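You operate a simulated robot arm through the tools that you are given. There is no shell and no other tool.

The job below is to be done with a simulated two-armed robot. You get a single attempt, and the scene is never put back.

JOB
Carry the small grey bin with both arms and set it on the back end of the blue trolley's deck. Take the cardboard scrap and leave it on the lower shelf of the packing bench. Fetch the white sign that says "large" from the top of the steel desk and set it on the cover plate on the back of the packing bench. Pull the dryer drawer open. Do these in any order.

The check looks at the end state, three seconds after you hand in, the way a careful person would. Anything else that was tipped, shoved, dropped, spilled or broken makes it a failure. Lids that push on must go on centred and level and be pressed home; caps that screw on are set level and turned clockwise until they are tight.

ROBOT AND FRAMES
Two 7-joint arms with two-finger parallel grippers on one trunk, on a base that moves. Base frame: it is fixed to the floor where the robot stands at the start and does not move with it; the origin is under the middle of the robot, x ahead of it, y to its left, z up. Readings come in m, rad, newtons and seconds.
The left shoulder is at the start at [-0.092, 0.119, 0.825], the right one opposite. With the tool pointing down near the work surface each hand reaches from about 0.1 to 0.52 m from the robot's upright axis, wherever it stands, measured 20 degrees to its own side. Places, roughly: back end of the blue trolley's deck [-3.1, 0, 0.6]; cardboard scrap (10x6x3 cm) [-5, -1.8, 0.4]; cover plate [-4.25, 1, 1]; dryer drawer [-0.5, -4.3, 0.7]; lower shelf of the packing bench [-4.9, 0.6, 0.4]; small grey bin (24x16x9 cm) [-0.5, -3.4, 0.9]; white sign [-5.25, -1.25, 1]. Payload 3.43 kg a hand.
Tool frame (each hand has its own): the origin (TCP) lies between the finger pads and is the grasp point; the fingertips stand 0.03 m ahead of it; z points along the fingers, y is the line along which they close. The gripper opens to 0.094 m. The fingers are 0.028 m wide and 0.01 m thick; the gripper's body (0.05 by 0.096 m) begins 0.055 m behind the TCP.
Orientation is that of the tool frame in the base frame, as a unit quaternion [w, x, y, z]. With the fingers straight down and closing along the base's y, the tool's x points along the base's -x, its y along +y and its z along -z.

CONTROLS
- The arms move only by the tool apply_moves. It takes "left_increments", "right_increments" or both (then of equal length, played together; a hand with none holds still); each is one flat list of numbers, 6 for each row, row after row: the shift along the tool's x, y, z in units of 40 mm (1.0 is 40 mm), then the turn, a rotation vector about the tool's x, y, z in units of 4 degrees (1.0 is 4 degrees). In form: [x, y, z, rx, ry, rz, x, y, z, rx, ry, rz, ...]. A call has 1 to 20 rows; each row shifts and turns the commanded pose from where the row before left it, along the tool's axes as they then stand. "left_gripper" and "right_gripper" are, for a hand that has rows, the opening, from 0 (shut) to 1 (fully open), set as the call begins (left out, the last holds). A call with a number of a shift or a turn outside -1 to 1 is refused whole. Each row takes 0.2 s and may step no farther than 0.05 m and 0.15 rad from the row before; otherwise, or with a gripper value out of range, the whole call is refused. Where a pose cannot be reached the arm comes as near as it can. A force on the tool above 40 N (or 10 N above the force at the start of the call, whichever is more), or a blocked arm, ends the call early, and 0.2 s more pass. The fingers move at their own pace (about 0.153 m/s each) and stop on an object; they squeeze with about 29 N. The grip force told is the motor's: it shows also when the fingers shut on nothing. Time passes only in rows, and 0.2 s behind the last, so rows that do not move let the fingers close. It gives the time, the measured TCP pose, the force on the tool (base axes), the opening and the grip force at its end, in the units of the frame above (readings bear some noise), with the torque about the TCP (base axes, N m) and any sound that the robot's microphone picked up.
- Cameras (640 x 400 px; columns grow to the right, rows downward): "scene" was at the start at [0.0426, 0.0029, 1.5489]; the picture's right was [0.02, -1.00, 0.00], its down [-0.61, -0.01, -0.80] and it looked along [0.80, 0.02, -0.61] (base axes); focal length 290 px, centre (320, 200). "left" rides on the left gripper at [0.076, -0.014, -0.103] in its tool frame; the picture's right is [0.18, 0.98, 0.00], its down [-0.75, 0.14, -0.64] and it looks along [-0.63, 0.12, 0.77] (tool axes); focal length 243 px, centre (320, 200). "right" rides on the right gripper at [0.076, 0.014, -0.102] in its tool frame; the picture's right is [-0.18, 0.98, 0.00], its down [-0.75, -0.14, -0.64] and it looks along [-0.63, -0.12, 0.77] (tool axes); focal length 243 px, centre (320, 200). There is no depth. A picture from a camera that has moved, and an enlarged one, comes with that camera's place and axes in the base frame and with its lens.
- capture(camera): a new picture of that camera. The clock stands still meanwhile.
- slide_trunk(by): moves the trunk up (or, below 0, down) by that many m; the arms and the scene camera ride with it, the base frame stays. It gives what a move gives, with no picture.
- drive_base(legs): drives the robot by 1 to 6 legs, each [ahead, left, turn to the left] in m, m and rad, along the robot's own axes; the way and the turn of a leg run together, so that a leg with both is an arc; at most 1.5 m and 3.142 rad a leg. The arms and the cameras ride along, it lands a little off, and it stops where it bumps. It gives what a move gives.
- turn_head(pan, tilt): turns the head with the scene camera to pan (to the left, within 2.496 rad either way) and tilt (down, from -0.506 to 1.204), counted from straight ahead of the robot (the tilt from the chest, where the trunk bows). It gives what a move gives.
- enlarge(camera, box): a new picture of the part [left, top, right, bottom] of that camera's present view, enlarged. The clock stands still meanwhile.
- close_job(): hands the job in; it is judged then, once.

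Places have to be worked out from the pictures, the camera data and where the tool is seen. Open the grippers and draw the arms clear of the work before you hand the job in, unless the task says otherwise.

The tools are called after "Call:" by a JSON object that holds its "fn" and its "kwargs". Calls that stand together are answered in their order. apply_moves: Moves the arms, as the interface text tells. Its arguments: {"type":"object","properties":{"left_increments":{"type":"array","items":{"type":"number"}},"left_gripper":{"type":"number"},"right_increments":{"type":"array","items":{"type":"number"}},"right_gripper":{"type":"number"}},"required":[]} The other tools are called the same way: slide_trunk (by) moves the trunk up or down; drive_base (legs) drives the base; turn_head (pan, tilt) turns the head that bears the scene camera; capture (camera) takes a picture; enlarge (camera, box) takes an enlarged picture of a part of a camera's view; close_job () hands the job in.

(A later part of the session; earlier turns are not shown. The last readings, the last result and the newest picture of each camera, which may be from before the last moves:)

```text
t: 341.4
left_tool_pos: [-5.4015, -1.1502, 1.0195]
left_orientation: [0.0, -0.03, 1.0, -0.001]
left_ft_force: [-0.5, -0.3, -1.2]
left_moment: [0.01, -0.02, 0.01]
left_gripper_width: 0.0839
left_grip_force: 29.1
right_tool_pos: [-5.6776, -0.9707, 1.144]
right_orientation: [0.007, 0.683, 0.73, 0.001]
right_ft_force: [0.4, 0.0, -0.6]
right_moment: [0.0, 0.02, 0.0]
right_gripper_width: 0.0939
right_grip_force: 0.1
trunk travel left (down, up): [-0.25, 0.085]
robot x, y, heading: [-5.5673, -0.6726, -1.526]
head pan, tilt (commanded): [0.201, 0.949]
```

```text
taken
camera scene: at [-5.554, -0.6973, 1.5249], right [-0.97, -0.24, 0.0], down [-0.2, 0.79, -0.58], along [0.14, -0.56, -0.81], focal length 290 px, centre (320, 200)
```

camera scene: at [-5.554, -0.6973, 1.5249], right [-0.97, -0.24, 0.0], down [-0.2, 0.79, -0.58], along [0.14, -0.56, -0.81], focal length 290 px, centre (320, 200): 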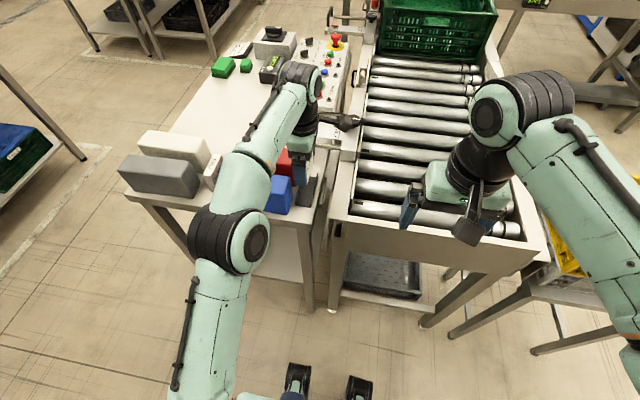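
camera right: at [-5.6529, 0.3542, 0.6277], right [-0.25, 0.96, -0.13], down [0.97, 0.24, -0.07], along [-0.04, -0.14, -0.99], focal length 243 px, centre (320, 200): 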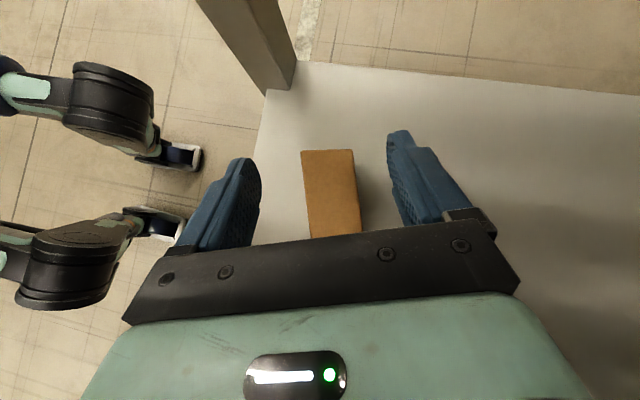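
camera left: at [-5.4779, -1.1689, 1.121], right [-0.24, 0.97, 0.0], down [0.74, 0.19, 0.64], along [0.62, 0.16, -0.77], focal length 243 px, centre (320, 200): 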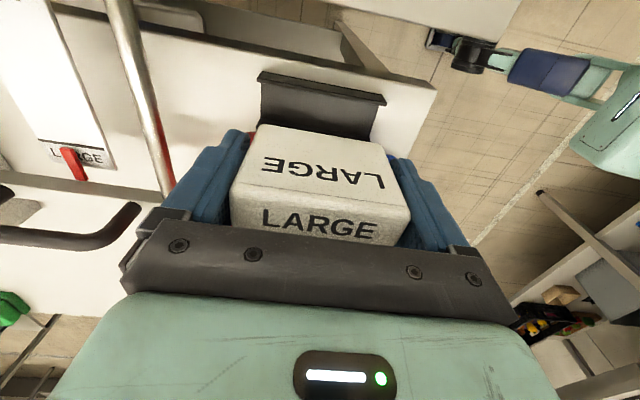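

The sign comes out and the holder stays put. I raise it further and pull the hand back, then back the base away from the desk.

Call:
{"fn": "apply_moves", "kwargs": {"left_increments": [0, 0, -0.8, 0, 0, 0, 0, 0, -0.8, 0, 0, 0, 0, 0.8, -0.3, 0, 0, 0, 0, 0.8, 0, 0, 0, 0, 0, 0.8, 0, 0, 0, 0, 0, 0.8, 0, 0, 0, 0, 0, 0.8, 0, 0, 0, 0, 0, 0, 0, 0, 0, 0]}}

Call:
{"fn": "drive_base", "kwargs": {"legs": [[-0.25, 0, 0]]}}

Call:
{"fn": "turn_head", "kwargs": {"pan": 2.2, "tilt": 0.4}}

Call:
{"fn": "capture", "kwargs": {"camera": "scene"}}

```text
t: 343.2
left_tool_pos: [-5.4104, -0.9817, 1.0812]
left_orientation: [0.0, -0.031, 1.0, 0.0]
left_ft_force: [-0.1, -0.6, -1.2]
left_moment: [-0.03, -0.04, 0.0]
left_gripper_width: 0.0836
left_grip_force: 29.2
left hand out of reach, approached as far as the arm can: row 2
right_tool_pos: [-5.677, -0.9713, 1.1455]
right_orientation: [0.007, 0.683, 0.73, 0.001]
right_ft_force: [1.0, -0.9, 0.1]
right_moment: [0.0, 0.03, 0.03]
right_gripper_width: 0.0941
right_grip_force: 0.0
trunk travel left (down, up): [-0.25, 0.085]
robot x, y, heading: [-5.5684, -0.6738, -1.524]
head pan, tilt (commanded): [0.201, 0.949]
```

```text
t: 345.1
left_tool_pos: [-5.4209, -0.7376, 1.0808]
left_orientation: [0.0, -0.029, 1.0, 0.0]
left_ft_force: [0.3, -0.1, -0.7]
left_moment: [0.0, -0.04, 0.02]
left_gripper_width: 0.0838
left_grip_force: 29.1
right_tool_pos: [-5.6891, -0.7268, 1.1448]
right_orientation: [0.008, 0.684, 0.729, 0.001]
right_ft_force: [-0.6, -0.5, -0.9]
right_moment: [0.0, 0.01, -0.02]
right_gripper_width: 0.0941
right_grip_force: 0.0
trunk travel left (down, up): [-0.25, 0.085]
robot x, y, heading: [-5.5765, -0.4266, -1.525]
head pan, tilt (commanded): [0.201, 0.949]
```

```text
t: 347.0
left_tool_pos: [-5.4216, -0.7376, 1.0812]
left_orientation: [0.0, -0.029, 1.0, 0.0]
left_ft_force: [-0.4, -0.7, -0.5]
left_moment: [0.01, 0.0, -0.03]
left_gripper_width: 0.084
left_grip_force: 28.8
right_tool_pos: [-5.6895, -0.7277, 1.1443]
right_orientation: [0.006, 0.685, 0.729, 0.0]
right_ft_force: [-0.3, 0.0, -0.2]
right_moment: [0.0, 0.01, -0.01]
right_gripper_width: 0.0936
right_grip_force: 0.1
trunk travel left (down, up): [-0.25, 0.085]
robot x, y, heading: [-5.5809, -0.4297, -1.527]
head pan, tilt (commanded): [2.201, 0.4]
```

```text
taken
camera scene: at [-5.5107, -0.3257, 1.5716], right [0.62, -0.78, 0.0], down [-0.3, -0.24, -0.92], along [0.72, 0.58, -0.39], focal length 290 px, centre (320, 200)
```

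scene: 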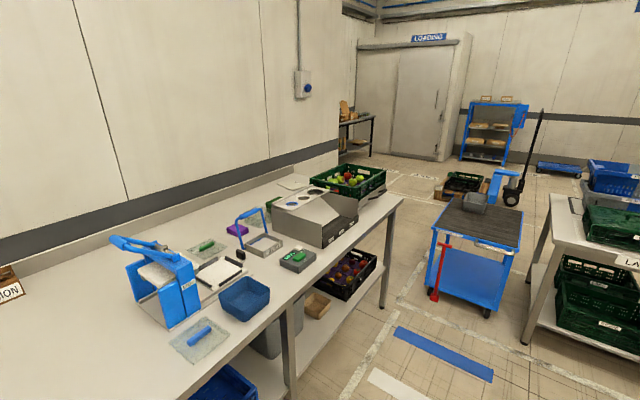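

The bench top is visible from its left. I enlarge the far part to identify the cover plate near [-4.25,1].

Call:
{"fn": "enlarge", "kwargs": {"camera": "scene", "box": [220, 150, 410, 280]}}

```text
3.08 times, centred on (315, 215) of scene
camera zoom: at [-5.5107, -0.3257, 1.5716], right [0.62, -0.78, 0.0], down [-0.3, -0.24, -0.92], along [0.72, 0.58, -0.39], focal length 892 px, centre (335, 154)
```

zoom: 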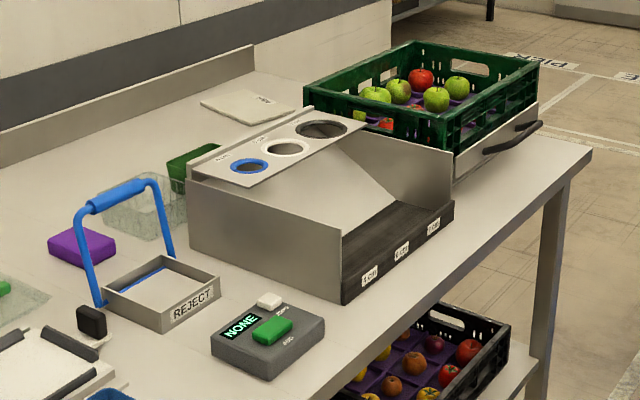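

The white cover plate lies at the back of the bench around [-4.165,1.015] (about 15×18 cm), reachable from the bench's right end. I first yaw the left hand back to normal, keeping the sign upright, and tuck the hands.

Call:
{"fn": "apply_moves", "kwargs": {"left_increments": [0, 0, 0, 0, 0, 1, 0, 0, 0, 0, 0, 1, 0, 0, 0, 0, 0, 1, 0, 0, 0, 0, 0, 1, 0, 0, 0, 0, 0, 1, 0, 0, 0, 0, 0, 1, 0, 0, 0, 0, 0, 1, 0, 0, 0, 0, 0, 1, 0, 0, 0, 0, 0, 1, 0, 0, 0, 0, 0, 1, 0, 0, 0, 0, 0, 1, 0, 0, 0, 0, 0, 1, 0, 0, 0, 0, 0, 1, 0, 0, 0, 0, 0, 1, 0, 0, 0, 0, 0, 1, 0, 0, 0, 0, 0, 1, 0, 0, 0, 0, 0, 1, 0, 0, 0, 0, 0, 1, 0, 0, 0, 0, 0, 1, 0, 0, 0, 0, 0, 1]}}

Call:
{"fn": "apply_moves", "kwargs": {"left_increments": [0, 0, 0, 0, 0, 1, 0, 0, 0, 0, 0, 1, 0, 0, 0, 0, 0, 0.7, 0, 0, 0, 0, 0, 0]}}

Call:
{"fn": "capture", "kwargs": {"camera": "left"}}

```text
t: 351.2
left_tool_pos: [-5.4226, -0.7393, 1.0799]
left_orientation: [0.0, 0.62, 0.785, 0.0]
left_ft_force: [0.3, -0.4, -0.6]
left_moment: [0.03, 0.01, -0.02]
left_gripper_width: 0.0842
left_grip_force: 29.0
right_tool_pos: [-5.6899, -0.7276, 1.1439]
right_orientation: [0.007, 0.685, 0.729, 0.0]
right_ft_force: [-0.4, 0.5, -0.2]
right_moment: [-0.01, -0.01, -0.01]
right_gripper_width: 0.094
right_grip_force: 0.1
trunk travel left (down, up): [-0.25, 0.085]
robot x, y, heading: [-5.5786, -0.4277, -1.527]
head pan, tilt (commanded): [2.201, 0.4]
```

```text
t: 352.2
left_tool_pos: [-5.4225, -0.7377, 1.0802]
left_orientation: [0.0, 0.691, 0.723, -0.001]
left_ft_force: [0.6, 0.1, -1.8]
left_moment: [0.0, 0.0, 0.01]
left_gripper_width: 0.0841
left_grip_force: 28.7
right_tool_pos: [-5.6899, -0.7268, 1.1452]
right_orientation: [0.007, 0.684, 0.729, 0.0]
right_ft_force: [0.1, -0.3, 0.2]
right_moment: [0.01, 0.0, -0.02]
right_gripper_width: 0.0942
right_grip_force: 0.0
trunk travel left (down, up): [-0.25, 0.085]
robot x, y, heading: [-5.5791, -0.4266, -1.525]
head pan, tilt (commanded): [2.201, 0.4]
```

```text
taken
camera left: at [-5.4402, -0.6622, 1.1823], right [0.97, 0.23, 0.0], down [0.18, -0.75, 0.64], along [0.15, -0.63, -0.77], focal length 243 px, centre (320, 200)
```

left: 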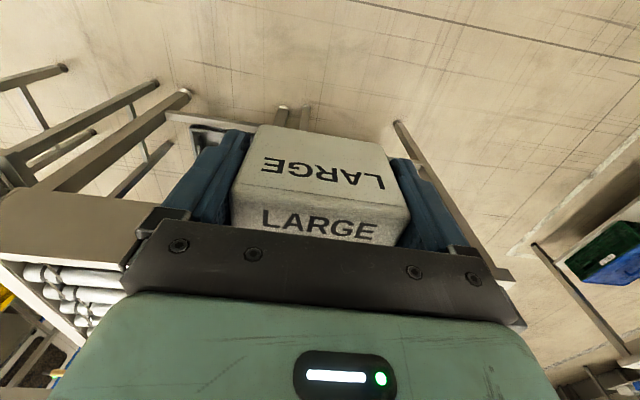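

The sign is firmly held. I start the way round: sidestep left along the aisle, then forward between the desk and the PIER table.

Call:
{"fn": "drive_base", "kwargs": {"legs": [[0, 1.2, 0]]}}

Call:
{"fn": "turn_head", "kwargs": {"pan": 0.0, "tilt": 0.5}}

Call:
{"fn": "capture", "kwargs": {"camera": "scene"}}

```text
t: 362.8
left_tool_pos: [-4.2388, -0.6756, 1.0807]
left_orientation: [0.0, 0.687, 0.726, 0.0]
left_ft_force: [1.1, 0.6, -0.6]
left_moment: [-0.01, 0.02, 0.01]
left_gripper_width: 0.0839
left_grip_force: 29.0
right_tool_pos: [-4.5069, -0.6682, 1.1446]
right_orientation: [0.007, 0.68, 0.733, -0.001]
right_ft_force: [0.2, 0.7, -1.1]
right_moment: [-0.02, -0.03, 0.02]
right_gripper_width: 0.0939
right_grip_force: 0.0
trunk travel left (down, up): [-0.25, 0.085]
robot x, y, heading: [-4.4033, -0.3684, -1.515]
head pan, tilt (commanded): [2.201, 0.4]
```

```text
t: 364.9
left_tool_pos: [-4.2403, -0.6763, 1.0806]
left_orientation: [0.001, 0.687, 0.726, 0.0]
left_ft_force: [-0.7, -0.2, -0.8]
left_moment: [-0.02, -0.02, 0.01]
left_gripper_width: 0.0839
left_grip_force: 29.3
right_tool_pos: [-4.508, -0.6687, 1.1438]
right_orientation: [0.007, 0.68, 0.733, 0.001]
right_ft_force: [0.5, 0.0, -0.8]
right_moment: [0.0, 0.02, -0.04]
right_gripper_width: 0.0941
right_grip_force: 0.0
trunk travel left (down, up): [-0.25, 0.085]
robot x, y, heading: [-4.3992, -0.3682, -1.514]
head pan, tilt (commanded): [0.0, 0.499]
```

```text
taken
camera scene: at [-4.3992, -0.4144, 1.5624], right [-1.0, -0.06, 0.0], down [-0.03, 0.48, -0.88], along [0.05, -0.88, -0.48], focal length 290 px, centre (320, 200)
```

scene: 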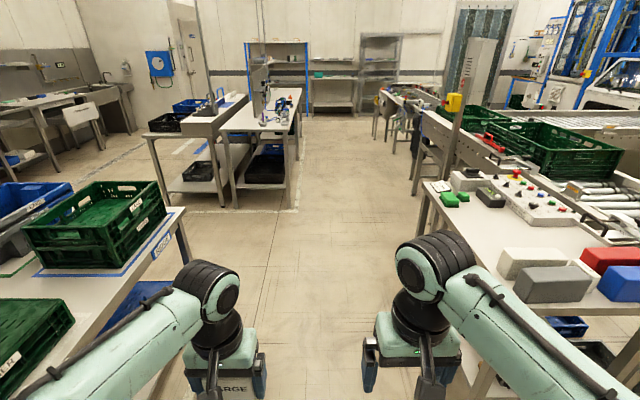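

The aisle ahead is free. I drive forward to y≈-2.3, then turn left to face +x and look.

Call:
{"fn": "drive_base", "kwargs": {"legs": [[1.0, 0.03, 0], [0.9, 0.0, 0], [0, 0, 1.53]]}}

Call:
{"fn": "capture", "kwargs": {"camera": "scene"}}

```text
t: 378.0
left_tool_pos: [-3.9386, -2.105, 1.0798]
left_orientation: [0.0, -0.007, 1.0, 0.0]
left_ft_force: [0.2, -0.2, -0.5]
left_moment: [-0.01, 0.0, 0.01]
left_gripper_width: 0.084
left_grip_force: 28.4
right_tool_pos: [-3.9581, -2.3712, 1.1435]
right_orientation: [0.005, -0.015, 1.0, 0.006]
right_ft_force: [0.5, 0.1, 0.0]
right_moment: [0.01, -0.04, 0.02]
right_gripper_width: 0.0939
right_grip_force: 0.0
trunk travel left (down, up): [-0.25, 0.085]
robot x, y, heading: [-4.2535, -2.2532, 0.013]
head pan, tilt (commanded): [0.0, 0.499]
```

```text
taken
camera scene: at [-4.2075, -2.2513, 1.5624], right [0.01, -1.0, 0.0], down [-0.48, -0.01, -0.88], along [0.88, 0.01, -0.48], focal length 290 px, centre (320, 200)
```

scene: 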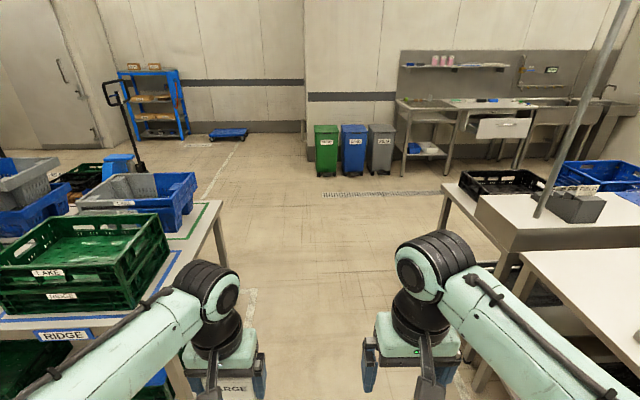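

The drawer is visibly still open in the distance. I drive down the aisle, keeping midway between the tables, then turn left to face +y.

Call:
{"fn": "drive_base", "kwargs": {"legs": [[1.1, -0.08, 0], [1.05, 0, 0], [0, 0, 1.555]]}}

Call:
{"fn": "capture", "kwargs": {"camera": "scene"}}

```text
t: 392.3
left_tool_pos: [-2.27, -1.9905, 1.0798]
left_orientation: [0.0, -0.701, 0.713, 0.0]
left_ft_force: [0.7, 0.4, -0.8]
left_moment: [0.0, 0.0, -0.01]
left_gripper_width: 0.0839
left_grip_force: 28.9
right_tool_pos: [-2.0025, -2.0177, 1.1435]
right_orientation: [0.0, 0.707, -0.707, -0.007]
right_ft_force: [-0.3, -1.3, -0.5]
right_moment: [-0.02, 0.03, 0.0]
right_gripper_width: 0.0939
right_grip_force: 0.0
trunk travel left (down, up): [-0.25, 0.085]
robot x, y, heading: [-2.1296, -2.3066, 1.554]
head pan, tilt (commanded): [0.0, 0.499]
```

```text
taken
camera scene: at [-2.1309, -2.2614, 1.5624], right [1.0, -0.02, 0.0], down [-0.01, -0.48, -0.88], along [0.02, 0.88, -0.48], focal length 290 px, centre (320, 200)
```

scene: 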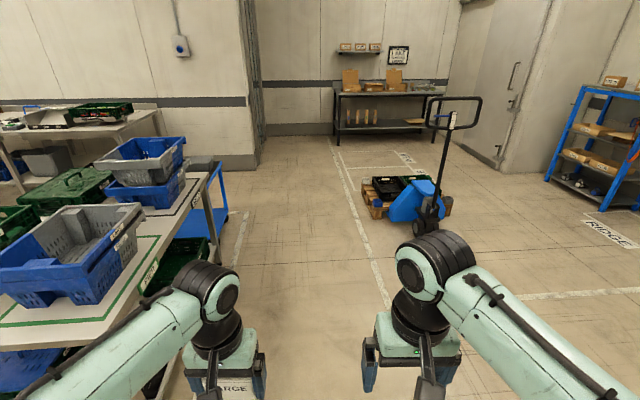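

All clear ahead. I drive up past the trolley to y≈0.9 and turn left to face the bench's right end.

Call:
{"fn": "drive_base", "kwargs": {"legs": [[1.45, 0, 0], [1.45, 0, 0], [0.3, 0, 0], [0, 0, 1.65]]}}

Call:
{"fn": "capture", "kwargs": {"camera": "scene"}}

```text
t: 411.8
left_tool_pos: [-2.4295, 0.6807, 1.0817]
left_orientation: [0.0, 0.999, 0.038, 0.001]
left_ft_force: [0.5, 0.6, -1.3]
left_moment: [0.0, -0.01, 0.03]
left_gripper_width: 0.0837
left_grip_force: 29.1
right_tool_pos: [-2.4268, 0.949, 1.1454]
right_orientation: [0.006, 0.999, 0.046, -0.005]
right_ft_force: [0.9, 0.6, 1.0]
right_moment: [0.0, 0.02, 0.0]
right_gripper_width: 0.094
right_grip_force: 0.1
trunk travel left (down, up): [-0.25, 0.085]
robot x, y, heading: [-2.1261, 0.8486, -3.061]
head pan, tilt (commanded): [0.0, 0.499]
```

```text
taken
camera scene: at [-2.1723, 0.8466, 1.5624], right [-0.07, 1.0, 0.0], down [0.48, 0.04, -0.88], along [-0.88, -0.07, -0.48], focal length 290 px, centre (320, 200)
```

scene: 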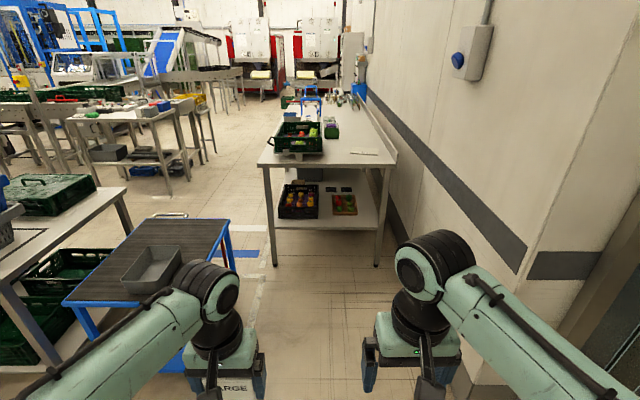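

The bench end edge runs from about [-3.83,0.33] to [-3.92,1.19]; the plate is at about [-4.13,0.99]. I approach in steps, first 1 m ahead and 0.2 m right.

Call:
{"fn": "drive_base", "kwargs": {"legs": [[1.0, -0.2, -0.015]]}}

Call:
{"fn": "turn_head", "kwargs": {"pan": 0.0, "tilt": 0.65}}

Call:
{"fn": "capture", "kwargs": {"camera": "scene"}}

Call:
{"fn": "enlarge", "kwargs": {"camera": "scene", "box": [220, 80, 420, 205]}}

```text
t: 417.1
left_tool_pos: [-3.4529, 0.8181, 1.0797]
left_orientation: [0.0, 1.0, 0.031, 0.0]
left_ft_force: [0.3, 0.6, -1.2]
left_moment: [0.01, 0.01, -0.03]
left_gripper_width: 0.0838
left_grip_force: 28.8
right_tool_pos: [-3.4468, 1.0867, 1.1439]
right_orientation: [0.005, 0.999, 0.039, -0.005]
right_ft_force: [0.2, 0.8, 0.0]
right_moment: [-0.01, -0.01, -0.01]
right_gripper_width: 0.094
right_grip_force: 0.1
trunk travel left (down, up): [-0.25, 0.085]
robot x, y, heading: [-3.145, 0.9799, -3.081]
head pan, tilt (commanded): [0.0, 0.499]
```

```text
t: 417.8
left_tool_pos: [-3.4527, 0.8182, 1.0799]
left_orientation: [-0.001, 1.0, 0.031, -0.001]
left_ft_force: [-0.1, -0.2, -1.5]
left_moment: [0.0, -0.02, -0.02]
left_gripper_width: 0.0838
left_grip_force: 29.1
right_tool_pos: [-3.4473, 1.0841, 1.1443]
right_orientation: [0.005, 0.999, 0.04, -0.005]
right_ft_force: [0.5, -0.8, -0.1]
right_moment: [0.0, 0.0, -0.01]
right_gripper_width: 0.0941
right_grip_force: 0.0
trunk travel left (down, up): [-0.25, 0.085]
robot x, y, heading: [-3.1445, 0.9828, -3.077]
head pan, tilt (commanded): [0.0, 0.649]
```

```text
taken
camera scene: at [-3.1888, 0.98, 1.5491], right [-0.06, 1.0, 0.0], down [0.6, 0.04, -0.8], along [-0.8, -0.05, -0.6], focal length 290 px, centre (320, 200)
```

scene: 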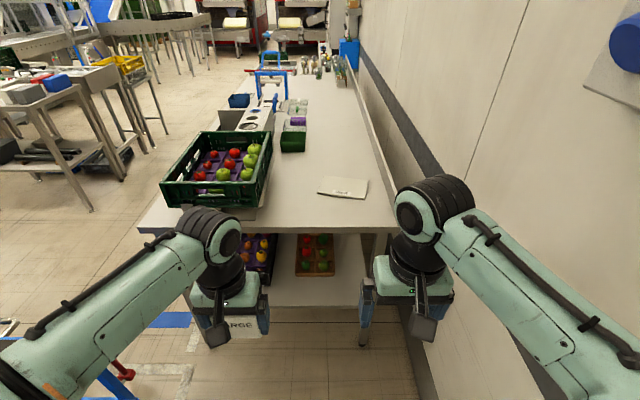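

```text
3.20 times, centred on (320, 142) of scene
camera zoom: at [-3.1888, 0.98, 1.5491], right [-0.06, 1.0, 0.0], down [0.6, 0.04, -0.8], along [-0.8, -0.05, -0.6], focal length 928 px, centre (320, 384)
```

zoom: 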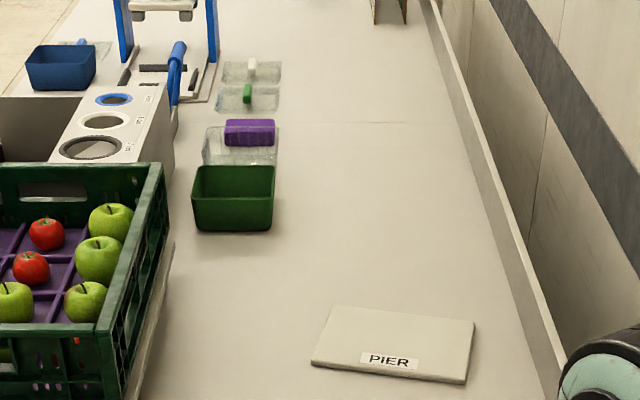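

The plate (marked "PIER") is centred at about [-4.176,1.015], roughly 13.5 × 19 cm, on a bench top at z≈0.87. I raise the trunk fully and move up close to the bench end.

Call:
{"fn": "slide_trunk", "kwargs": {"by": 0.085}}

Call:
{"fn": "drive_base", "kwargs": {"legs": [[0.3, -0.09, 0]]}}

Call:
{"fn": "drive_base", "kwargs": {"legs": [[0.2, 0, 0]]}}

Call:
{"fn": "turn_head", "kwargs": {"pan": 0.0, "tilt": 0.9}}

Call:
{"fn": "capture", "kwargs": {"camera": "scene"}}

```text
t: 419.0
left_tool_pos: [-3.4528, 0.818, 1.1645]
left_orientation: [-0.001, 1.0, 0.031, 0.0]
left_ft_force: [-1.0, 0.0, -1.0]
left_moment: [-0.03, 0.01, 0.04]
left_gripper_width: 0.0836
left_grip_force: 29.0
right_tool_pos: [-3.4456, 1.0848, 1.2303]
right_orientation: [0.006, 0.999, 0.039, -0.005]
right_ft_force: [0.2, -0.3, 0.1]
right_moment: [-0.02, 0.02, 0.03]
right_gripper_width: 0.0937
right_grip_force: 0.1
trunk travel left (down, up): [-0.335, 0.0]
robot x, y, heading: [-3.1488, 0.9808, -3.076]
head pan, tilt (commanded): [0.0, 0.649]
```

```text
t: 421.1
left_tool_pos: [-3.7585, 0.8871, 1.1646]
left_orientation: [0.0, 0.999, 0.033, 0.0]
left_ft_force: [-0.5, -0.4, -0.9]
left_moment: [0.0, 0.0, 0.0]
left_gripper_width: 0.0836
left_grip_force: 28.8
right_tool_pos: [-3.7508, 1.1548, 1.2293]
right_orientation: [0.006, 0.999, 0.041, -0.005]
right_ft_force: [-1.0, -0.1, 0.5]
right_moment: [0.0, -0.02, 0.03]
right_gripper_width: 0.094
right_grip_force: 0.0
trunk travel left (down, up): [-0.335, 0.0]
robot x, y, heading: [-3.4514, 1.0546, -3.074]
head pan, tilt (commanded): [0.0, 0.649]
```

```text
t: 422.7
left_tool_pos: [-3.9559, 0.8758, 1.1646]
left_orientation: [-0.001, 0.999, 0.032, 0.0]
left_ft_force: [0.2, -0.4, -0.9]
left_moment: [0.01, -0.01, 0.0]
left_gripper_width: 0.0835
left_grip_force: 28.9
right_tool_pos: [-3.95, 1.1424, 1.2298]
right_orientation: [0.005, 0.999, 0.04, -0.005]
right_ft_force: [0.1, 0.7, 0.2]
right_moment: [0.0, -0.01, -0.01]
right_gripper_width: 0.0939
right_grip_force: 0.1
trunk travel left (down, up): [-0.335, 0.0]
robot x, y, heading: [-3.6497, 1.0365, -3.08]
head pan, tilt (commanded): [0.0, 0.649]
```

```text
t: 423.5
left_tool_pos: [-3.9571, 0.8749, 1.1658]
left_orientation: [-0.001, 1.0, 0.031, -0.001]
left_ft_force: [0.7, -0.5, -0.5]
left_moment: [0.01, -0.01, -0.01]
left_gripper_width: 0.0836
left_grip_force: 28.7
right_tool_pos: [-3.9516, 1.1435, 1.2294]
right_orientation: [0.006, 0.999, 0.041, -0.004]
right_ft_force: [-0.4, -0.1, -0.3]
right_moment: [0.0, -0.01, -0.02]
right_gripper_width: 0.0943
right_grip_force: 0.2
trunk travel left (down, up): [-0.335, 0.0]
robot x, y, heading: [-3.6484, 1.0414, -3.08]
head pan, tilt (commanded): [0.0, 0.901]
```

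```text
taken
camera scene: at [-3.6813, 1.0387, 1.6184], right [-0.06, 1.0, 0.0], down [0.78, 0.05, -0.62], along [-0.62, -0.04, -0.78], focal length 290 px, centre (320, 200)
```

scene: 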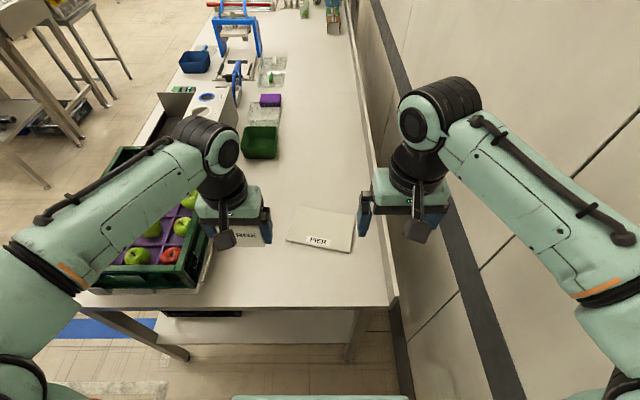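

Good view of the plate just ahead between the hands. I enlarge it to fix the target.

Call:
{"fn": "enlarge", "kwargs": {"camera": "scene", "box": [220, 170, 400, 290]}}

Call:
{"fn": "capture", "kwargs": {"camera": "left"}}

```text
3.33 times, centred on (310, 230) of scene
camera zoom: at [-3.6813, 1.0387, 1.6184], right [-0.06, 1.0, 0.0], down [0.78, 0.05, -0.62], along [-0.62, -0.04, -0.78], focal length 966 px, centre (353, 100)
```

zoom: 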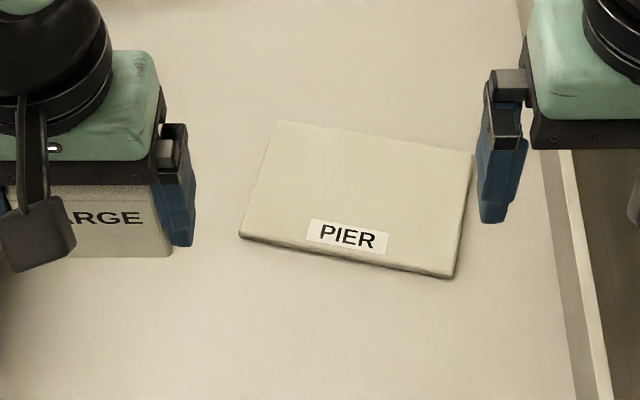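

```text
taken
camera left: at [-3.8827, 0.8954, 1.2675], right [0.24, -0.97, 0.0], down [-0.74, -0.19, 0.64], along [-0.62, -0.16, -0.77], focal length 243 px, centre (320, 200)
```

left: 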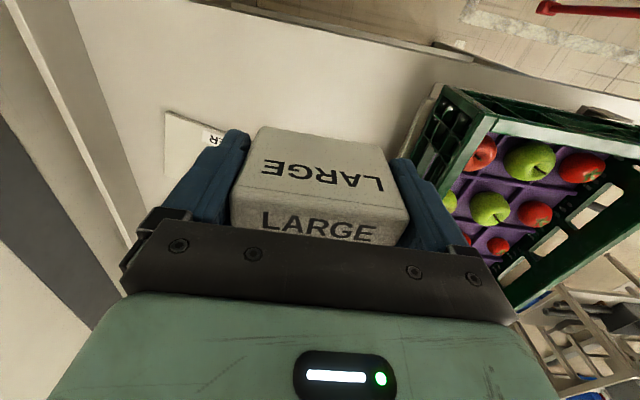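

Plate corners give its centre at [-4.157,1.016], turned ~12° from my lateral axis. I inch 5 cm closer so it's in comfortable reach.

Call:
{"fn": "drive_base", "kwargs": {"legs": [[0.05, 0, 0]]}}

Call:
{"fn": "apply_moves", "kwargs": {"left_increments": [-0.6, -0.6, 0, 0, 0, 0.75, -0.6, -0.6, 0, 0, 0, 0.75, -0.6, -0.6, 0, 0, 0, 0.75, -0.6, -0.6, 0, 0, 0, 0.75, 0, 0, 0, 0, 0, 0]}}

Call:
{"fn": "capture", "kwargs": {"camera": "scene"}}

```text
t: 424.5
left_tool_pos: [-3.9914, 0.8764, 1.1646]
left_orientation: [0.0, 1.0, 0.029, 0.003]
left_ft_force: [-1.0, -0.1, -1.3]
left_moment: [0.0, -0.07, 0.0]
left_gripper_width: 0.0836
left_grip_force: 29.1
right_tool_pos: [-3.9836, 1.1419, 1.2283]
right_orientation: [0.004, 0.999, 0.038, -0.004]
right_ft_force: [-0.8, -0.6, 0.6]
right_moment: [0.02, -0.02, 0.0]
right_gripper_width: 0.0939
right_grip_force: 0.1
trunk travel left (down, up): [-0.335, 0.0]
robot x, y, heading: [-3.6787, 1.037, -3.078]
head pan, tilt (commanded): [0.0, 0.901]
stopped in leg 1: the robot was blocked; the commanded pose is now the measured one
```

```text
t: 425.7
left_tool_pos: [-4.0802, 0.9717, 1.1624]
left_orientation: [0.0, 0.997, -0.075, -0.001]
left_ft_force: [-0.8, -0.4, -1.0]
left_moment: [0.02, -0.05, -0.02]
left_gripper_width: 0.0838
left_grip_force: 29.1
right_tool_pos: [-3.9796, 1.1407, 1.2291]
right_orientation: [0.005, 0.999, 0.039, -0.005]
right_ft_force: [1.2, 0.2, 0.4]
right_moment: [0.01, 0.03, 0.02]
right_gripper_width: 0.0942
right_grip_force: 0.2
trunk travel left (down, up): [-0.335, 0.0]
robot x, y, heading: [-3.6799, 1.0366, -3.079]
head pan, tilt (commanded): [0.0, 0.901]
```

```text
taken
camera scene: at [-3.7096, 1.0353, 1.6184], right [-0.06, 1.0, 0.0], down [0.78, 0.05, -0.62], along [-0.62, -0.04, -0.78], focal length 290 px, centre (320, 200)
```

scene: 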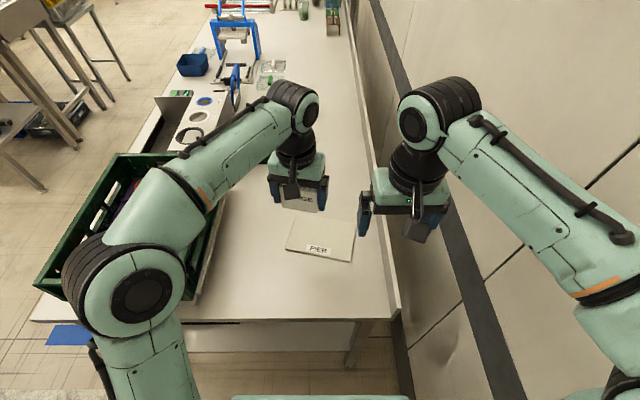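

The base just touched the bench end, so I ease back 1.2 cm. I'll set the sign slightly nearer on the plate, centre about [-4.13,1.015].

Call:
{"fn": "drive_base", "kwargs": {"legs": [[-0.015, 0, 0]]}}

Call:
{"fn": "capture", "kwargs": {"camera": "scene"}}

Call:
{"fn": "enlarge", "kwargs": {"camera": "scene", "box": [220, 130, 420, 290]}}

```text
t: 426.5
left_tool_pos: [-4.0694, 0.9728, 1.1628]
left_orientation: [0.0, 0.997, -0.074, 0.001]
left_ft_force: [-1.1, -0.2, -1.4]
left_moment: [-0.01, -0.02, -0.02]
left_gripper_width: 0.0835
left_grip_force: 29.2
right_tool_pos: [-3.9675, 1.1415, 1.2286]
right_orientation: [0.004, 0.999, 0.038, -0.005]
right_ft_force: [-0.8, 0.5, -0.5]
right_moment: [0.03, 0.0, 0.01]
right_gripper_width: 0.0943
right_grip_force: 0.1
trunk travel left (down, up): [-0.335, 0.0]
robot x, y, heading: [-3.6641, 1.0378, -3.084]
head pan, tilt (commanded): [0.0, 0.901]
```

```text
taken
camera scene: at [-3.6986, 1.0368, 1.6186], right [-0.06, 1.0, 0.0], down [0.78, 0.05, -0.62], along [-0.62, -0.04, -0.79], focal length 290 px, centre (320, 200)
```

scene: 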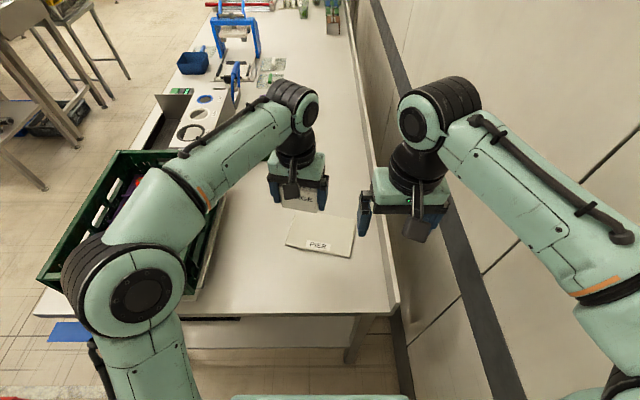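

```text
2.50 times, centred on (320, 210) of scene
camera zoom: at [-3.6986, 1.0368, 1.6186], right [-0.06, 1.0, 0.0], down [0.78, 0.05, -0.62], along [-0.62, -0.04, -0.79], focal length 725 px, centre (320, 175)
```

zoom: 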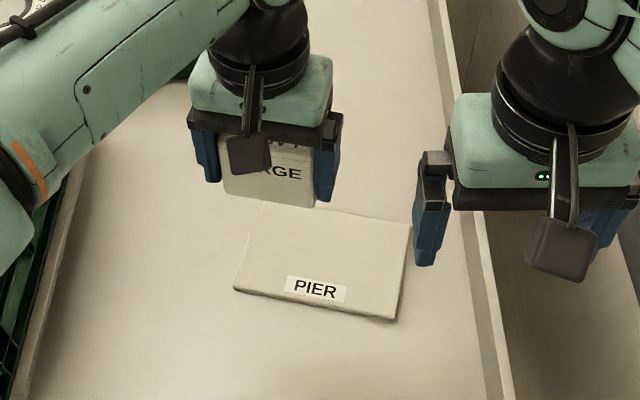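

Plate position confirmed. I move the left hand so the sign is over the plate centre and lower it to about 7 cm above.

Call:
{"fn": "apply_moves", "kwargs": {"left_increments": [-0.623, -0.253, 0, 0, 0, 0, -0.623, -0.253, 0, 0, 0, 0, -0.623, -0.253, 0, 0, 0, 0, 0, 0, 0.8, 0, 0, 0, 0, 0, 0.8, 0, 0, 0, 0, 0, 0.8, 0, 0, 0, 0, 0, 0.8, 0, 0, 0, 0, 0, 0.8, 0, 0, 0, 0, 0, 0, 0, 0, 0]}}

Call:
{"fn": "capture", "kwargs": {"camera": "left"}}

Call:
{"fn": "enlarge", "kwargs": {"camera": "scene", "box": [220, 130, 420, 290]}}

```text
t: 428.5
left_tool_pos: [-4.134, 1.0123, 1.0005]
left_orientation: [0.0, 0.997, -0.075, 0.001]
left_ft_force: [0.1, 0.4, -0.7]
left_moment: [0.0, 0.02, 0.01]
left_gripper_width: 0.0836
left_grip_force: 28.9
right_tool_pos: [-3.9653, 1.1428, 1.2283]
right_orientation: [0.004, 0.999, 0.038, -0.004]
right_ft_force: [-0.1, -0.2, -0.6]
right_moment: [0.01, -0.03, 0.04]
right_gripper_width: 0.094
right_grip_force: 0.1
trunk travel left (down, up): [-0.335, 0.0]
robot x, y, heading: [-3.6665, 1.0335, -3.085]
head pan, tilt (commanded): [0.0, 0.901]
```

```text
taken
camera left: at [-4.0577, 1.0154, 1.1037], right [0.04, -1.0, 0.0], down [-0.77, -0.03, 0.64], along [-0.64, -0.02, -0.77], focal length 243 px, centre (320, 200)
```

left: 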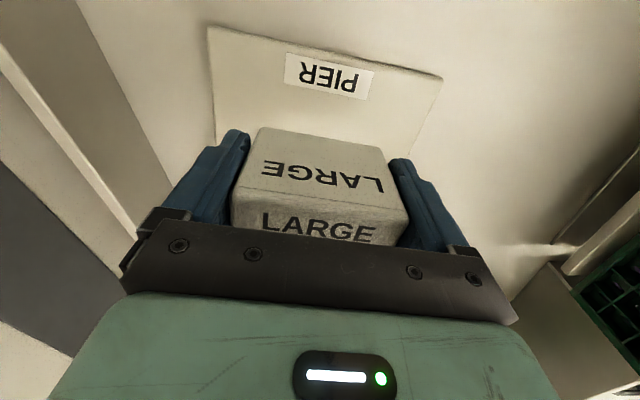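

```text
2.50 times, centred on (320, 210) of scene
camera zoom: at [-3.6956, 1.0369, 1.6184], right [-0.06, 1.0, 0.0], down [0.78, 0.05, -0.62], along [-0.62, -0.04, -0.78], focal length 725 px, centre (320, 175)
```

zoom: 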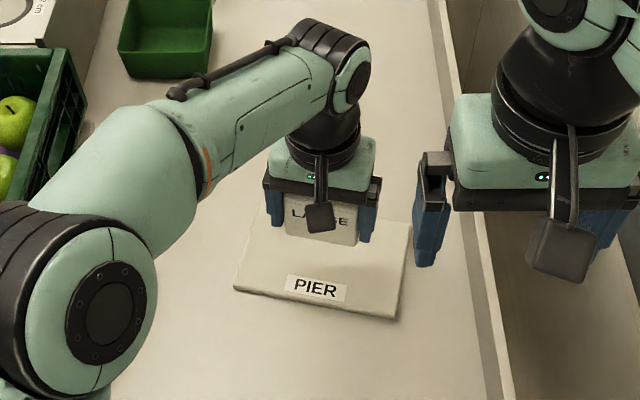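

The sign hangs over the plate. I shift 1.8 cm farther in, lower 5 cm, then feel for contact.

Call:
{"fn": "apply_moves", "kwargs": {"left_increments": [-0.445, 0.067, 0, 0, 0, 0, 0, 0, 0.4, 0, 0, 0, 0, 0, 0.4, 0, 0, 0, 0, 0, 0.4, 0, 0, 0, 0, 0, 0, 0, 0, 0]}}

Call:
{"fn": "capture", "kwargs": {"camera": "left"}}

Call:
{"fn": "enlarge", "kwargs": {"camera": "scene", "box": [250, 160, 390, 270]}}

```text
t: 429.7
left_tool_pos: [-4.1533, 1.0122, 0.9553]
left_orientation: [0.0, 0.997, -0.075, 0.001]
left_ft_force: [-0.4, 0.3, -0.1]
left_moment: [0.01, 0.03, 0.02]
left_gripper_width: 0.0837
left_grip_force: 28.6
right_tool_pos: [-3.9653, 1.1425, 1.2281]
right_orientation: [0.004, 0.999, 0.039, -0.003]
right_ft_force: [-0.2, -0.3, -0.5]
right_moment: [-0.02, 0.0, 0.03]
right_gripper_width: 0.0938
right_grip_force: 0.2
trunk travel left (down, up): [-0.335, 0.0]
robot x, y, heading: [-3.6647, 1.0362, -3.08]
head pan, tilt (commanded): [0.0, 0.901]
```

```text
taken
camera left: at [-4.0764, 1.0162, 1.0566], right [0.04, -1.0, 0.0], down [-0.77, -0.03, 0.64], along [-0.64, -0.02, -0.77], focal length 243 px, centre (320, 200)
```

left: 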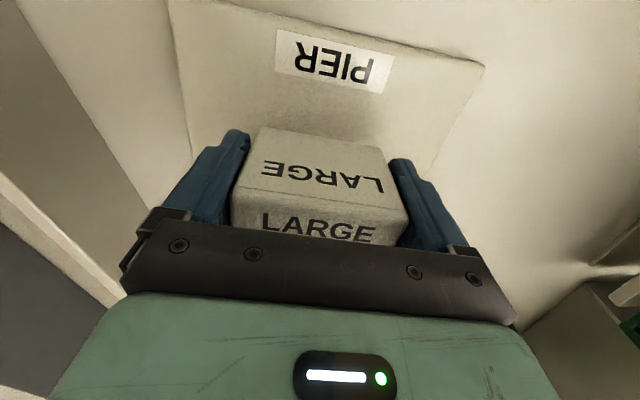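

```text
3.64 times, centred on (320, 215) of scene
camera zoom: at [-3.6956, 1.0369, 1.6184], right [-0.06, 1.0, 0.0], down [0.78, 0.05, -0.62], along [-0.62, -0.04, -0.78], focal length 1054 px, centre (320, 146)
```

zoom: 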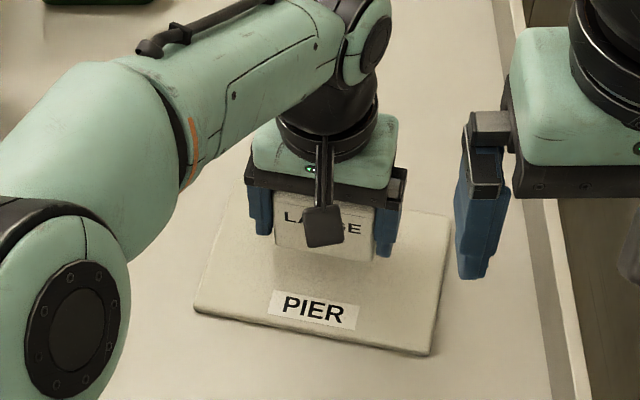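

Well over the plate, parallel to it. I lower in 5 mm rows.

Call:
{"fn": "apply_moves", "kwargs": {"left_increments": [0, 0, 0.125, 0, 0, 0, 0, 0, 0.125, 0, 0, 0, 0, 0, 0.125, 0, 0, 0, 0, 0, 0, 0, 0, 0]}}

```text
t: 430.7
left_tool_pos: [-4.154, 1.0138, 0.9394]
left_orientation: [0.0, 0.997, -0.075, 0.001]
left_ft_force: [1.0, 0.3, -1.7]
left_moment: [0.01, 0.02, -0.01]
left_gripper_width: 0.0835
left_grip_force: 29.2
right_tool_pos: [-3.965, 1.1428, 1.2296]
right_orientation: [0.006, 0.999, 0.038, -0.004]
right_ft_force: [-1.0, 0.2, 0.0]
right_moment: [0.01, 0.02, 0.02]
right_gripper_width: 0.0942
right_grip_force: 0.2
trunk travel left (down, up): [-0.335, 0.0]
robot x, y, heading: [-3.665, 1.0339, -3.079]
head pan, tilt (commanded): [0.0, 0.901]
```

No contact at 0.939 yet; I go on in 4 mm rows with pauses.

Call:
{"fn": "apply_moves", "kwargs": {"left_increments": [0, 0, 0.1, 0, 0, 0, 0, 0, 0, 0, 0, 0, 0, 0, 0.1, 0, 0, 0, 0, 0, 0, 0, 0, 0]}}

```text
t: 431.7
left_tool_pos: [-4.1537, 1.0133, 0.9336]
left_orientation: [0.001, 0.997, -0.075, 0.0]
left_ft_force: [2.0, -0.8, 9.7]
left_moment: [-0.13, -0.09, 0.01]
left_gripper_width: 0.0836
left_grip_force: 28.4
right_tool_pos: [-3.9648, 1.1419, 1.2295]
right_orientation: [0.005, 0.999, 0.038, -0.006]
right_ft_force: [0.4, 0.3, -0.6]
right_moment: [0.0, 0.06, 0.01]
right_gripper_width: 0.0942
right_grip_force: 0.0
trunk travel left (down, up): [-0.335, 0.0]
robot x, y, heading: [-3.6649, 1.0346, -3.085]
head pan, tilt (commanded): [0.0, 0.901]
```

Contact at 9.7 N with almost no moment - the sign stands flat on the plate. I open the left gripper.

Call:
{"fn": "apply_moves", "kwargs": {"left_increments": [0, 0, 0, 0, 0, 0, 0, 0, 0, 0, 0, 0, 0, 0, 0, 0, 0, 0], "left_gripper": 1.0}}

Call:
{"fn": "capture", "kwargs": {"camera": "left"}}

```text
t: 432.5
left_tool_pos: [-4.1539, 1.0136, 0.9323]
left_orientation: [0.0, 0.997, -0.075, 0.001]
left_ft_force: [-0.1, -1.3, -0.1]
left_moment: [0.01, 0.0, 0.01]
left_gripper_width: 0.094
left_grip_force: 0.1
right_tool_pos: [-3.9654, 1.1431, 1.2291]
right_orientation: [0.004, 0.999, 0.038, -0.004]
right_ft_force: [0.2, -0.5, 1.0]
right_moment: [-0.02, -0.07, 0.02]
right_gripper_width: 0.0941
right_grip_force: 0.0
trunk travel left (down, up): [-0.335, 0.0]
robot x, y, heading: [-3.6656, 1.0395, -3.084]
head pan, tilt (commanded): [0.0, 0.901]
```

```text
taken
camera left: at [-4.0765, 1.0167, 1.0337], right [0.03, -1.0, 0.0], down [-0.77, -0.03, 0.64], along [-0.64, -0.02, -0.77], focal length 243 px, centre (320, 200)
```

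left: 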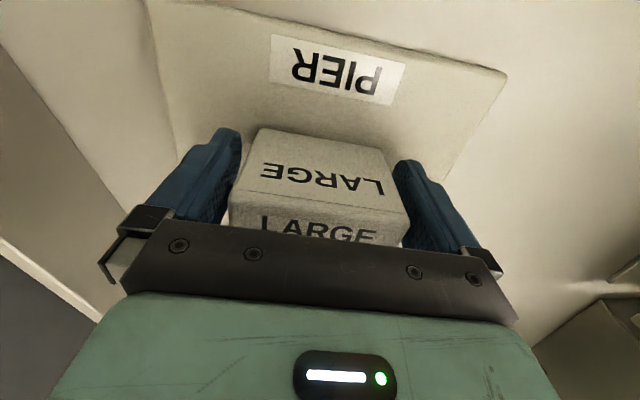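

The fingers are open with the sign between them. I check the small gaps before lifting.

Call:
{"fn": "enlarge", "kwargs": {"camera": "left", "box": [190, 100, 470, 270]}}

```text
2.29 times, centred on (330, 185) of left
camera zoom: at [-4.0765, 1.0167, 1.0337], right [0.03, -1.0, 0.0], down [-0.77, -0.03, 0.64], along [-0.64, -0.02, -0.77], focal length 555 px, centre (297, 234)
```

zoom: 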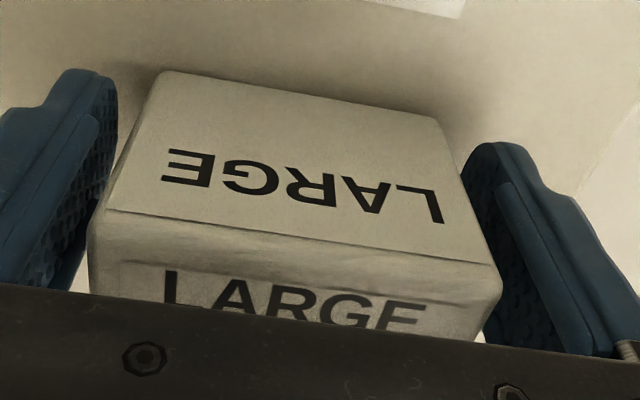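

Both sides have about 5 mm clearance. I lift the hand straight up slowly.

Call:
{"fn": "apply_moves", "kwargs": {"left_increments": [0, 0, -0.2, 0, 0, 0, 0, 0, -0.3, 0, 0, 0, 0, 0, -0.5, 0, 0, 0, 0, 0, -0.7, 0, 0, 0, 0, 0, -0.8, 0, 0, 0, 0, 0, -0.8, 0, 0, 0, 0, 0, 0, 0, 0, 0]}}

Call:
{"fn": "capture", "kwargs": {"camera": "left"}}

Call:
{"fn": "enlarge", "kwargs": {"camera": "scene", "box": [250, 160, 390, 270]}}

```text
t: 434.1
left_tool_pos: [-4.153, 1.0134, 1.0647]
left_orientation: [-0.001, 0.997, -0.076, 0.002]
left_ft_force: [-0.2, -0.3, 0.4]
left_moment: [0.0, 0.02, 0.01]
left_gripper_width: 0.0941
left_grip_force: 0.0
right_tool_pos: [-3.966, 1.143, 1.2279]
right_orientation: [0.005, 0.999, 0.038, -0.005]
right_ft_force: [-0.4, -0.4, 0.2]
right_moment: [0.0, 0.01, -0.01]
right_gripper_width: 0.094
right_grip_force: 0.2
trunk travel left (down, up): [-0.335, 0.0]
robot x, y, heading: [-3.6643, 1.0365, -3.083]
head pan, tilt (commanded): [0.0, 0.901]
```

```text
taken
camera left: at [-4.0769, 1.0172, 1.167], right [0.03, -1.0, 0.0], down [-0.77, -0.03, 0.64], along [-0.64, -0.02, -0.77], focal length 243 px, centre (320, 200)
```

left: 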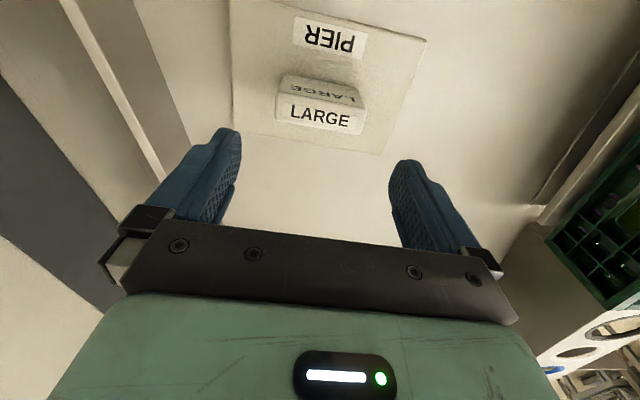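

```text
3.64 times, centred on (320, 215) of scene
camera zoom: at [-3.6957, 1.0369, 1.6184], right [-0.06, 1.0, 0.0], down [0.78, 0.05, -0.62], along [-0.62, -0.04, -0.78], focal length 1054 px, centre (320, 146)
```

zoom: 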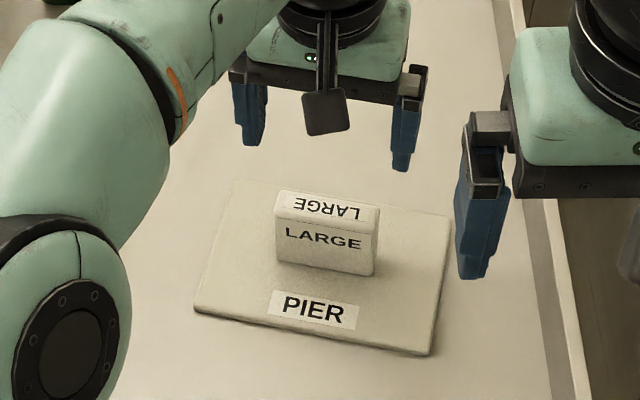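

The sign stands upright in the middle of the plate. I draw back from the bench.

Call:
{"fn": "drive_base", "kwargs": {"legs": [[-0.35, 0, 0]]}}

Call:
{"fn": "turn_head", "kwargs": {"pan": 0.0, "tilt": 0.6}}

Call:
{"fn": "capture", "kwargs": {"camera": "scene"}}

Call:
{"fn": "enlarge", "kwargs": {"camera": "scene", "box": [220, 60, 420, 230]}}

```text
t: 436.3
left_tool_pos: [-3.8064, 1.0314, 1.0646]
left_orientation: [-0.001, 0.998, -0.069, 0.001]
left_ft_force: [-0.7, 0.1, -0.8]
left_moment: [0.03, 0.01, 0.0]
left_gripper_width: 0.0938
left_grip_force: 0.0
right_tool_pos: [-3.6205, 1.1613, 1.2284]
right_orientation: [0.004, 0.999, 0.044, -0.004]
right_ft_force: [0.2, 0.6, 0.2]
right_moment: [0.04, 0.0, 0.04]
right_gripper_width: 0.0939
right_grip_force: 0.0
trunk travel left (down, up): [-0.335, 0.0]
robot x, y, heading: [-3.323, 1.0576, -3.072]
head pan, tilt (commanded): [0.0, 0.901]
```

```text
t: 437.1
left_tool_pos: [-3.8071, 1.0303, 1.0648]
left_orientation: [0.0, 0.998, -0.07, 0.0]
left_ft_force: [-0.9, -0.2, -0.1]
left_moment: [0.0, 0.02, -0.02]
left_gripper_width: 0.094
left_grip_force: 0.0
right_tool_pos: [-3.6196, 1.161, 1.2283]
right_orientation: [0.004, 0.999, 0.044, -0.005]
right_ft_force: [-0.5, -0.6, -0.7]
right_moment: [0.02, -0.02, 0.0]
right_gripper_width: 0.0941
right_grip_force: 0.1
trunk travel left (down, up): [-0.335, 0.0]
robot x, y, heading: [-3.3182, 1.0627, -3.071]
head pan, tilt (commanded): [0.0, 0.6]
```

```text
taken
camera scene: at [-3.3614, 1.0582, 1.6431], right [-0.07, 1.0, 0.0], down [0.56, 0.04, -0.82], along [-0.82, -0.06, -0.57], focal length 290 px, centre (320, 200)
```

scene: 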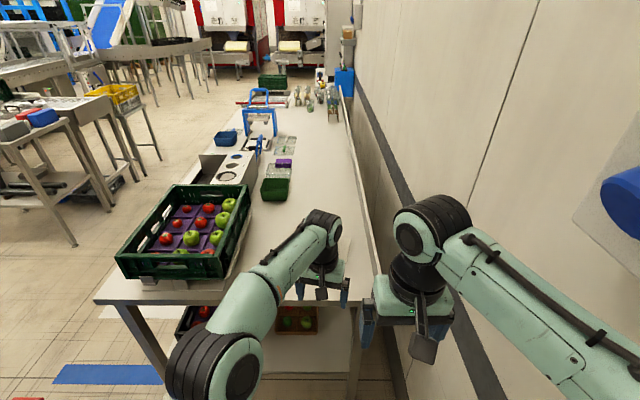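

```text
2.35 times, centred on (320, 145) of scene
camera zoom: at [-3.3614, 1.0582, 1.6431], right [-0.07, 1.0, 0.0], down [0.56, 0.04, -0.82], along [-0.82, -0.06, -0.57], focal length 682 px, centre (320, 329)
```

zoom: 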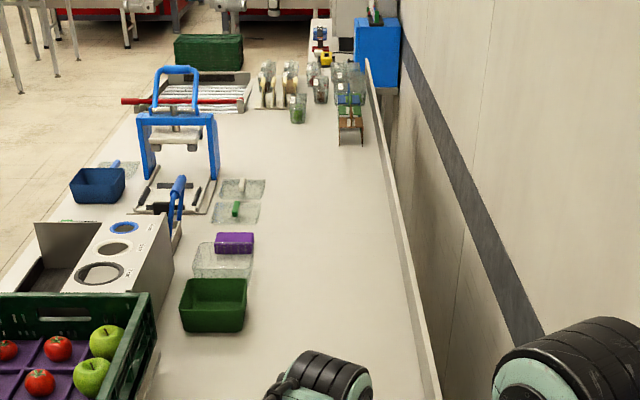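

The left arm hides the sign. I retract it and back off further, then verify the sign.

Call:
{"fn": "apply_moves", "kwargs": {"left_increments": [0.9, 0.5, -0.3, 0, 0, -0.5, 0.9, 0.5, -0.3, 0, 0, -0.5, 0.9, 0.5, -0.3, 0, 0, -0.5, 0.9, 0.5, -0.3, 0, 0, -0.5, 0.5, 0.5, 0, 0, 0, 0, 0, 0, 0, 0, 0, 0]}}

Call:
{"fn": "drive_base", "kwargs": {"legs": [[-0.4, 0, 0]]}}

Call:
{"fn": "turn_head", "kwargs": {"pan": 0.1, "tilt": 0.45}}

Call:
{"fn": "capture", "kwargs": {"camera": "scene"}}

Call:
{"fn": "enlarge", "kwargs": {"camera": "scene", "box": [220, 100, 420, 240]}}

```text
t: 438.5
left_tool_pos: [-3.6519, 0.9209, 1.114]
left_orientation: [-0.001, 1.0, -0.001, 0.001]
left_ft_force: [2.3, -0.7, -0.8]
left_moment: [0.02, -0.01, -0.05]
left_gripper_width: 0.0938
left_grip_force: 0.1
right_tool_pos: [-3.6198, 1.1619, 1.229]
right_orientation: [0.005, 0.999, 0.044, -0.005]
right_ft_force: [-0.4, 0.1, -0.3]
right_moment: [0.01, -0.02, 0.0]
right_gripper_width: 0.0941
right_grip_force: 0.0
trunk travel left (down, up): [-0.335, 0.0]
robot x, y, heading: [-3.3146, 1.0638, -3.068]
head pan, tilt (commanded): [0.0, 0.6]
```

```text
t: 441.0
left_tool_pos: [-3.2523, 0.9453, 1.114]
left_orientation: [0.0, 1.0, 0.008, 0.001]
left_ft_force: [-0.2, -0.2, -1.0]
left_moment: [0.03, 0.01, 0.0]
left_gripper_width: 0.0942
left_grip_force: 0.1
right_tool_pos: [-3.2238, 1.188, 1.2294]
right_orientation: [0.004, 0.999, 0.051, -0.004]
right_ft_force: [-0.4, 0.4, 0.3]
right_moment: [0.0, -0.01, -0.04]
right_gripper_width: 0.0942
right_grip_force: 0.1
trunk travel left (down, up): [-0.335, 0.0]
robot x, y, heading: [-2.9199, 1.0918, -3.051]
head pan, tilt (commanded): [0.0, 0.6]
```

```text
t: 441.7
left_tool_pos: [-3.2516, 0.9442, 1.1141]
left_orientation: [0.0, 1.0, 0.007, 0.001]
left_ft_force: [0.4, -0.2, 0.3]
left_moment: [0.0, 0.01, -0.01]
left_gripper_width: 0.0942
left_grip_force: 0.1
right_tool_pos: [-3.2228, 1.1887, 1.2287]
right_orientation: [0.005, 0.999, 0.052, -0.004]
right_ft_force: [-0.3, 0.0, 0.4]
right_moment: [-0.03, 0.01, -0.03]
right_gripper_width: 0.0941
right_grip_force: 0.1
trunk travel left (down, up): [-0.335, 0.0]
robot x, y, heading: [-2.9178, 1.091, -3.056]
head pan, tilt (commanded): [0.099, 0.45]
```

```text
taken
camera scene: at [-2.9651, 1.0793, 1.6567], right [-0.18, 0.98, 0.0], down [0.43, 0.08, -0.9], along [-0.88, -0.17, -0.44], focal length 290 px, centre (320, 200)
```

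scene: 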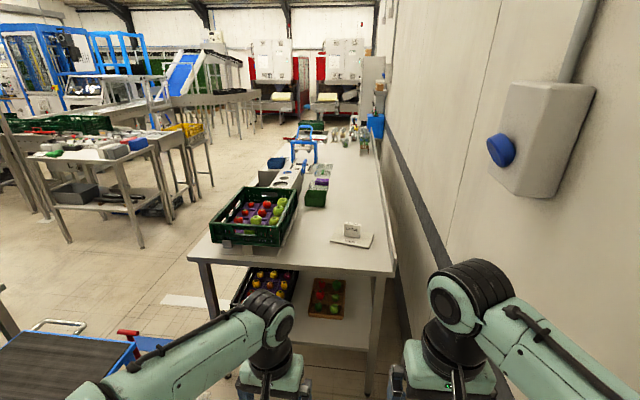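

```text
2.86 times, centred on (320, 170) of scene
camera zoom: at [-2.9651, 1.0793, 1.6567], right [-0.18, 0.98, 0.0], down [0.43, 0.08, -0.9], along [-0.88, -0.17, -0.44], focal length 828 px, centre (320, 286)
```

zoom: 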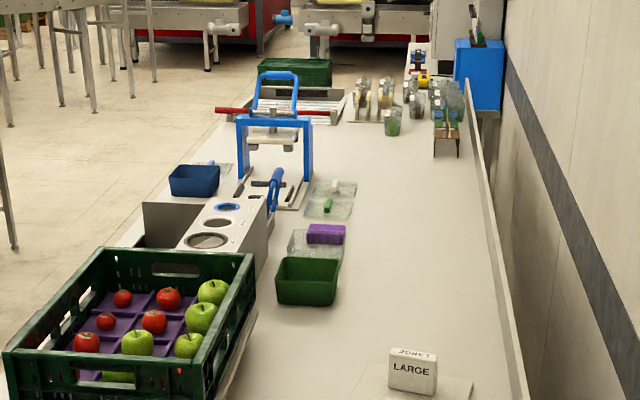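

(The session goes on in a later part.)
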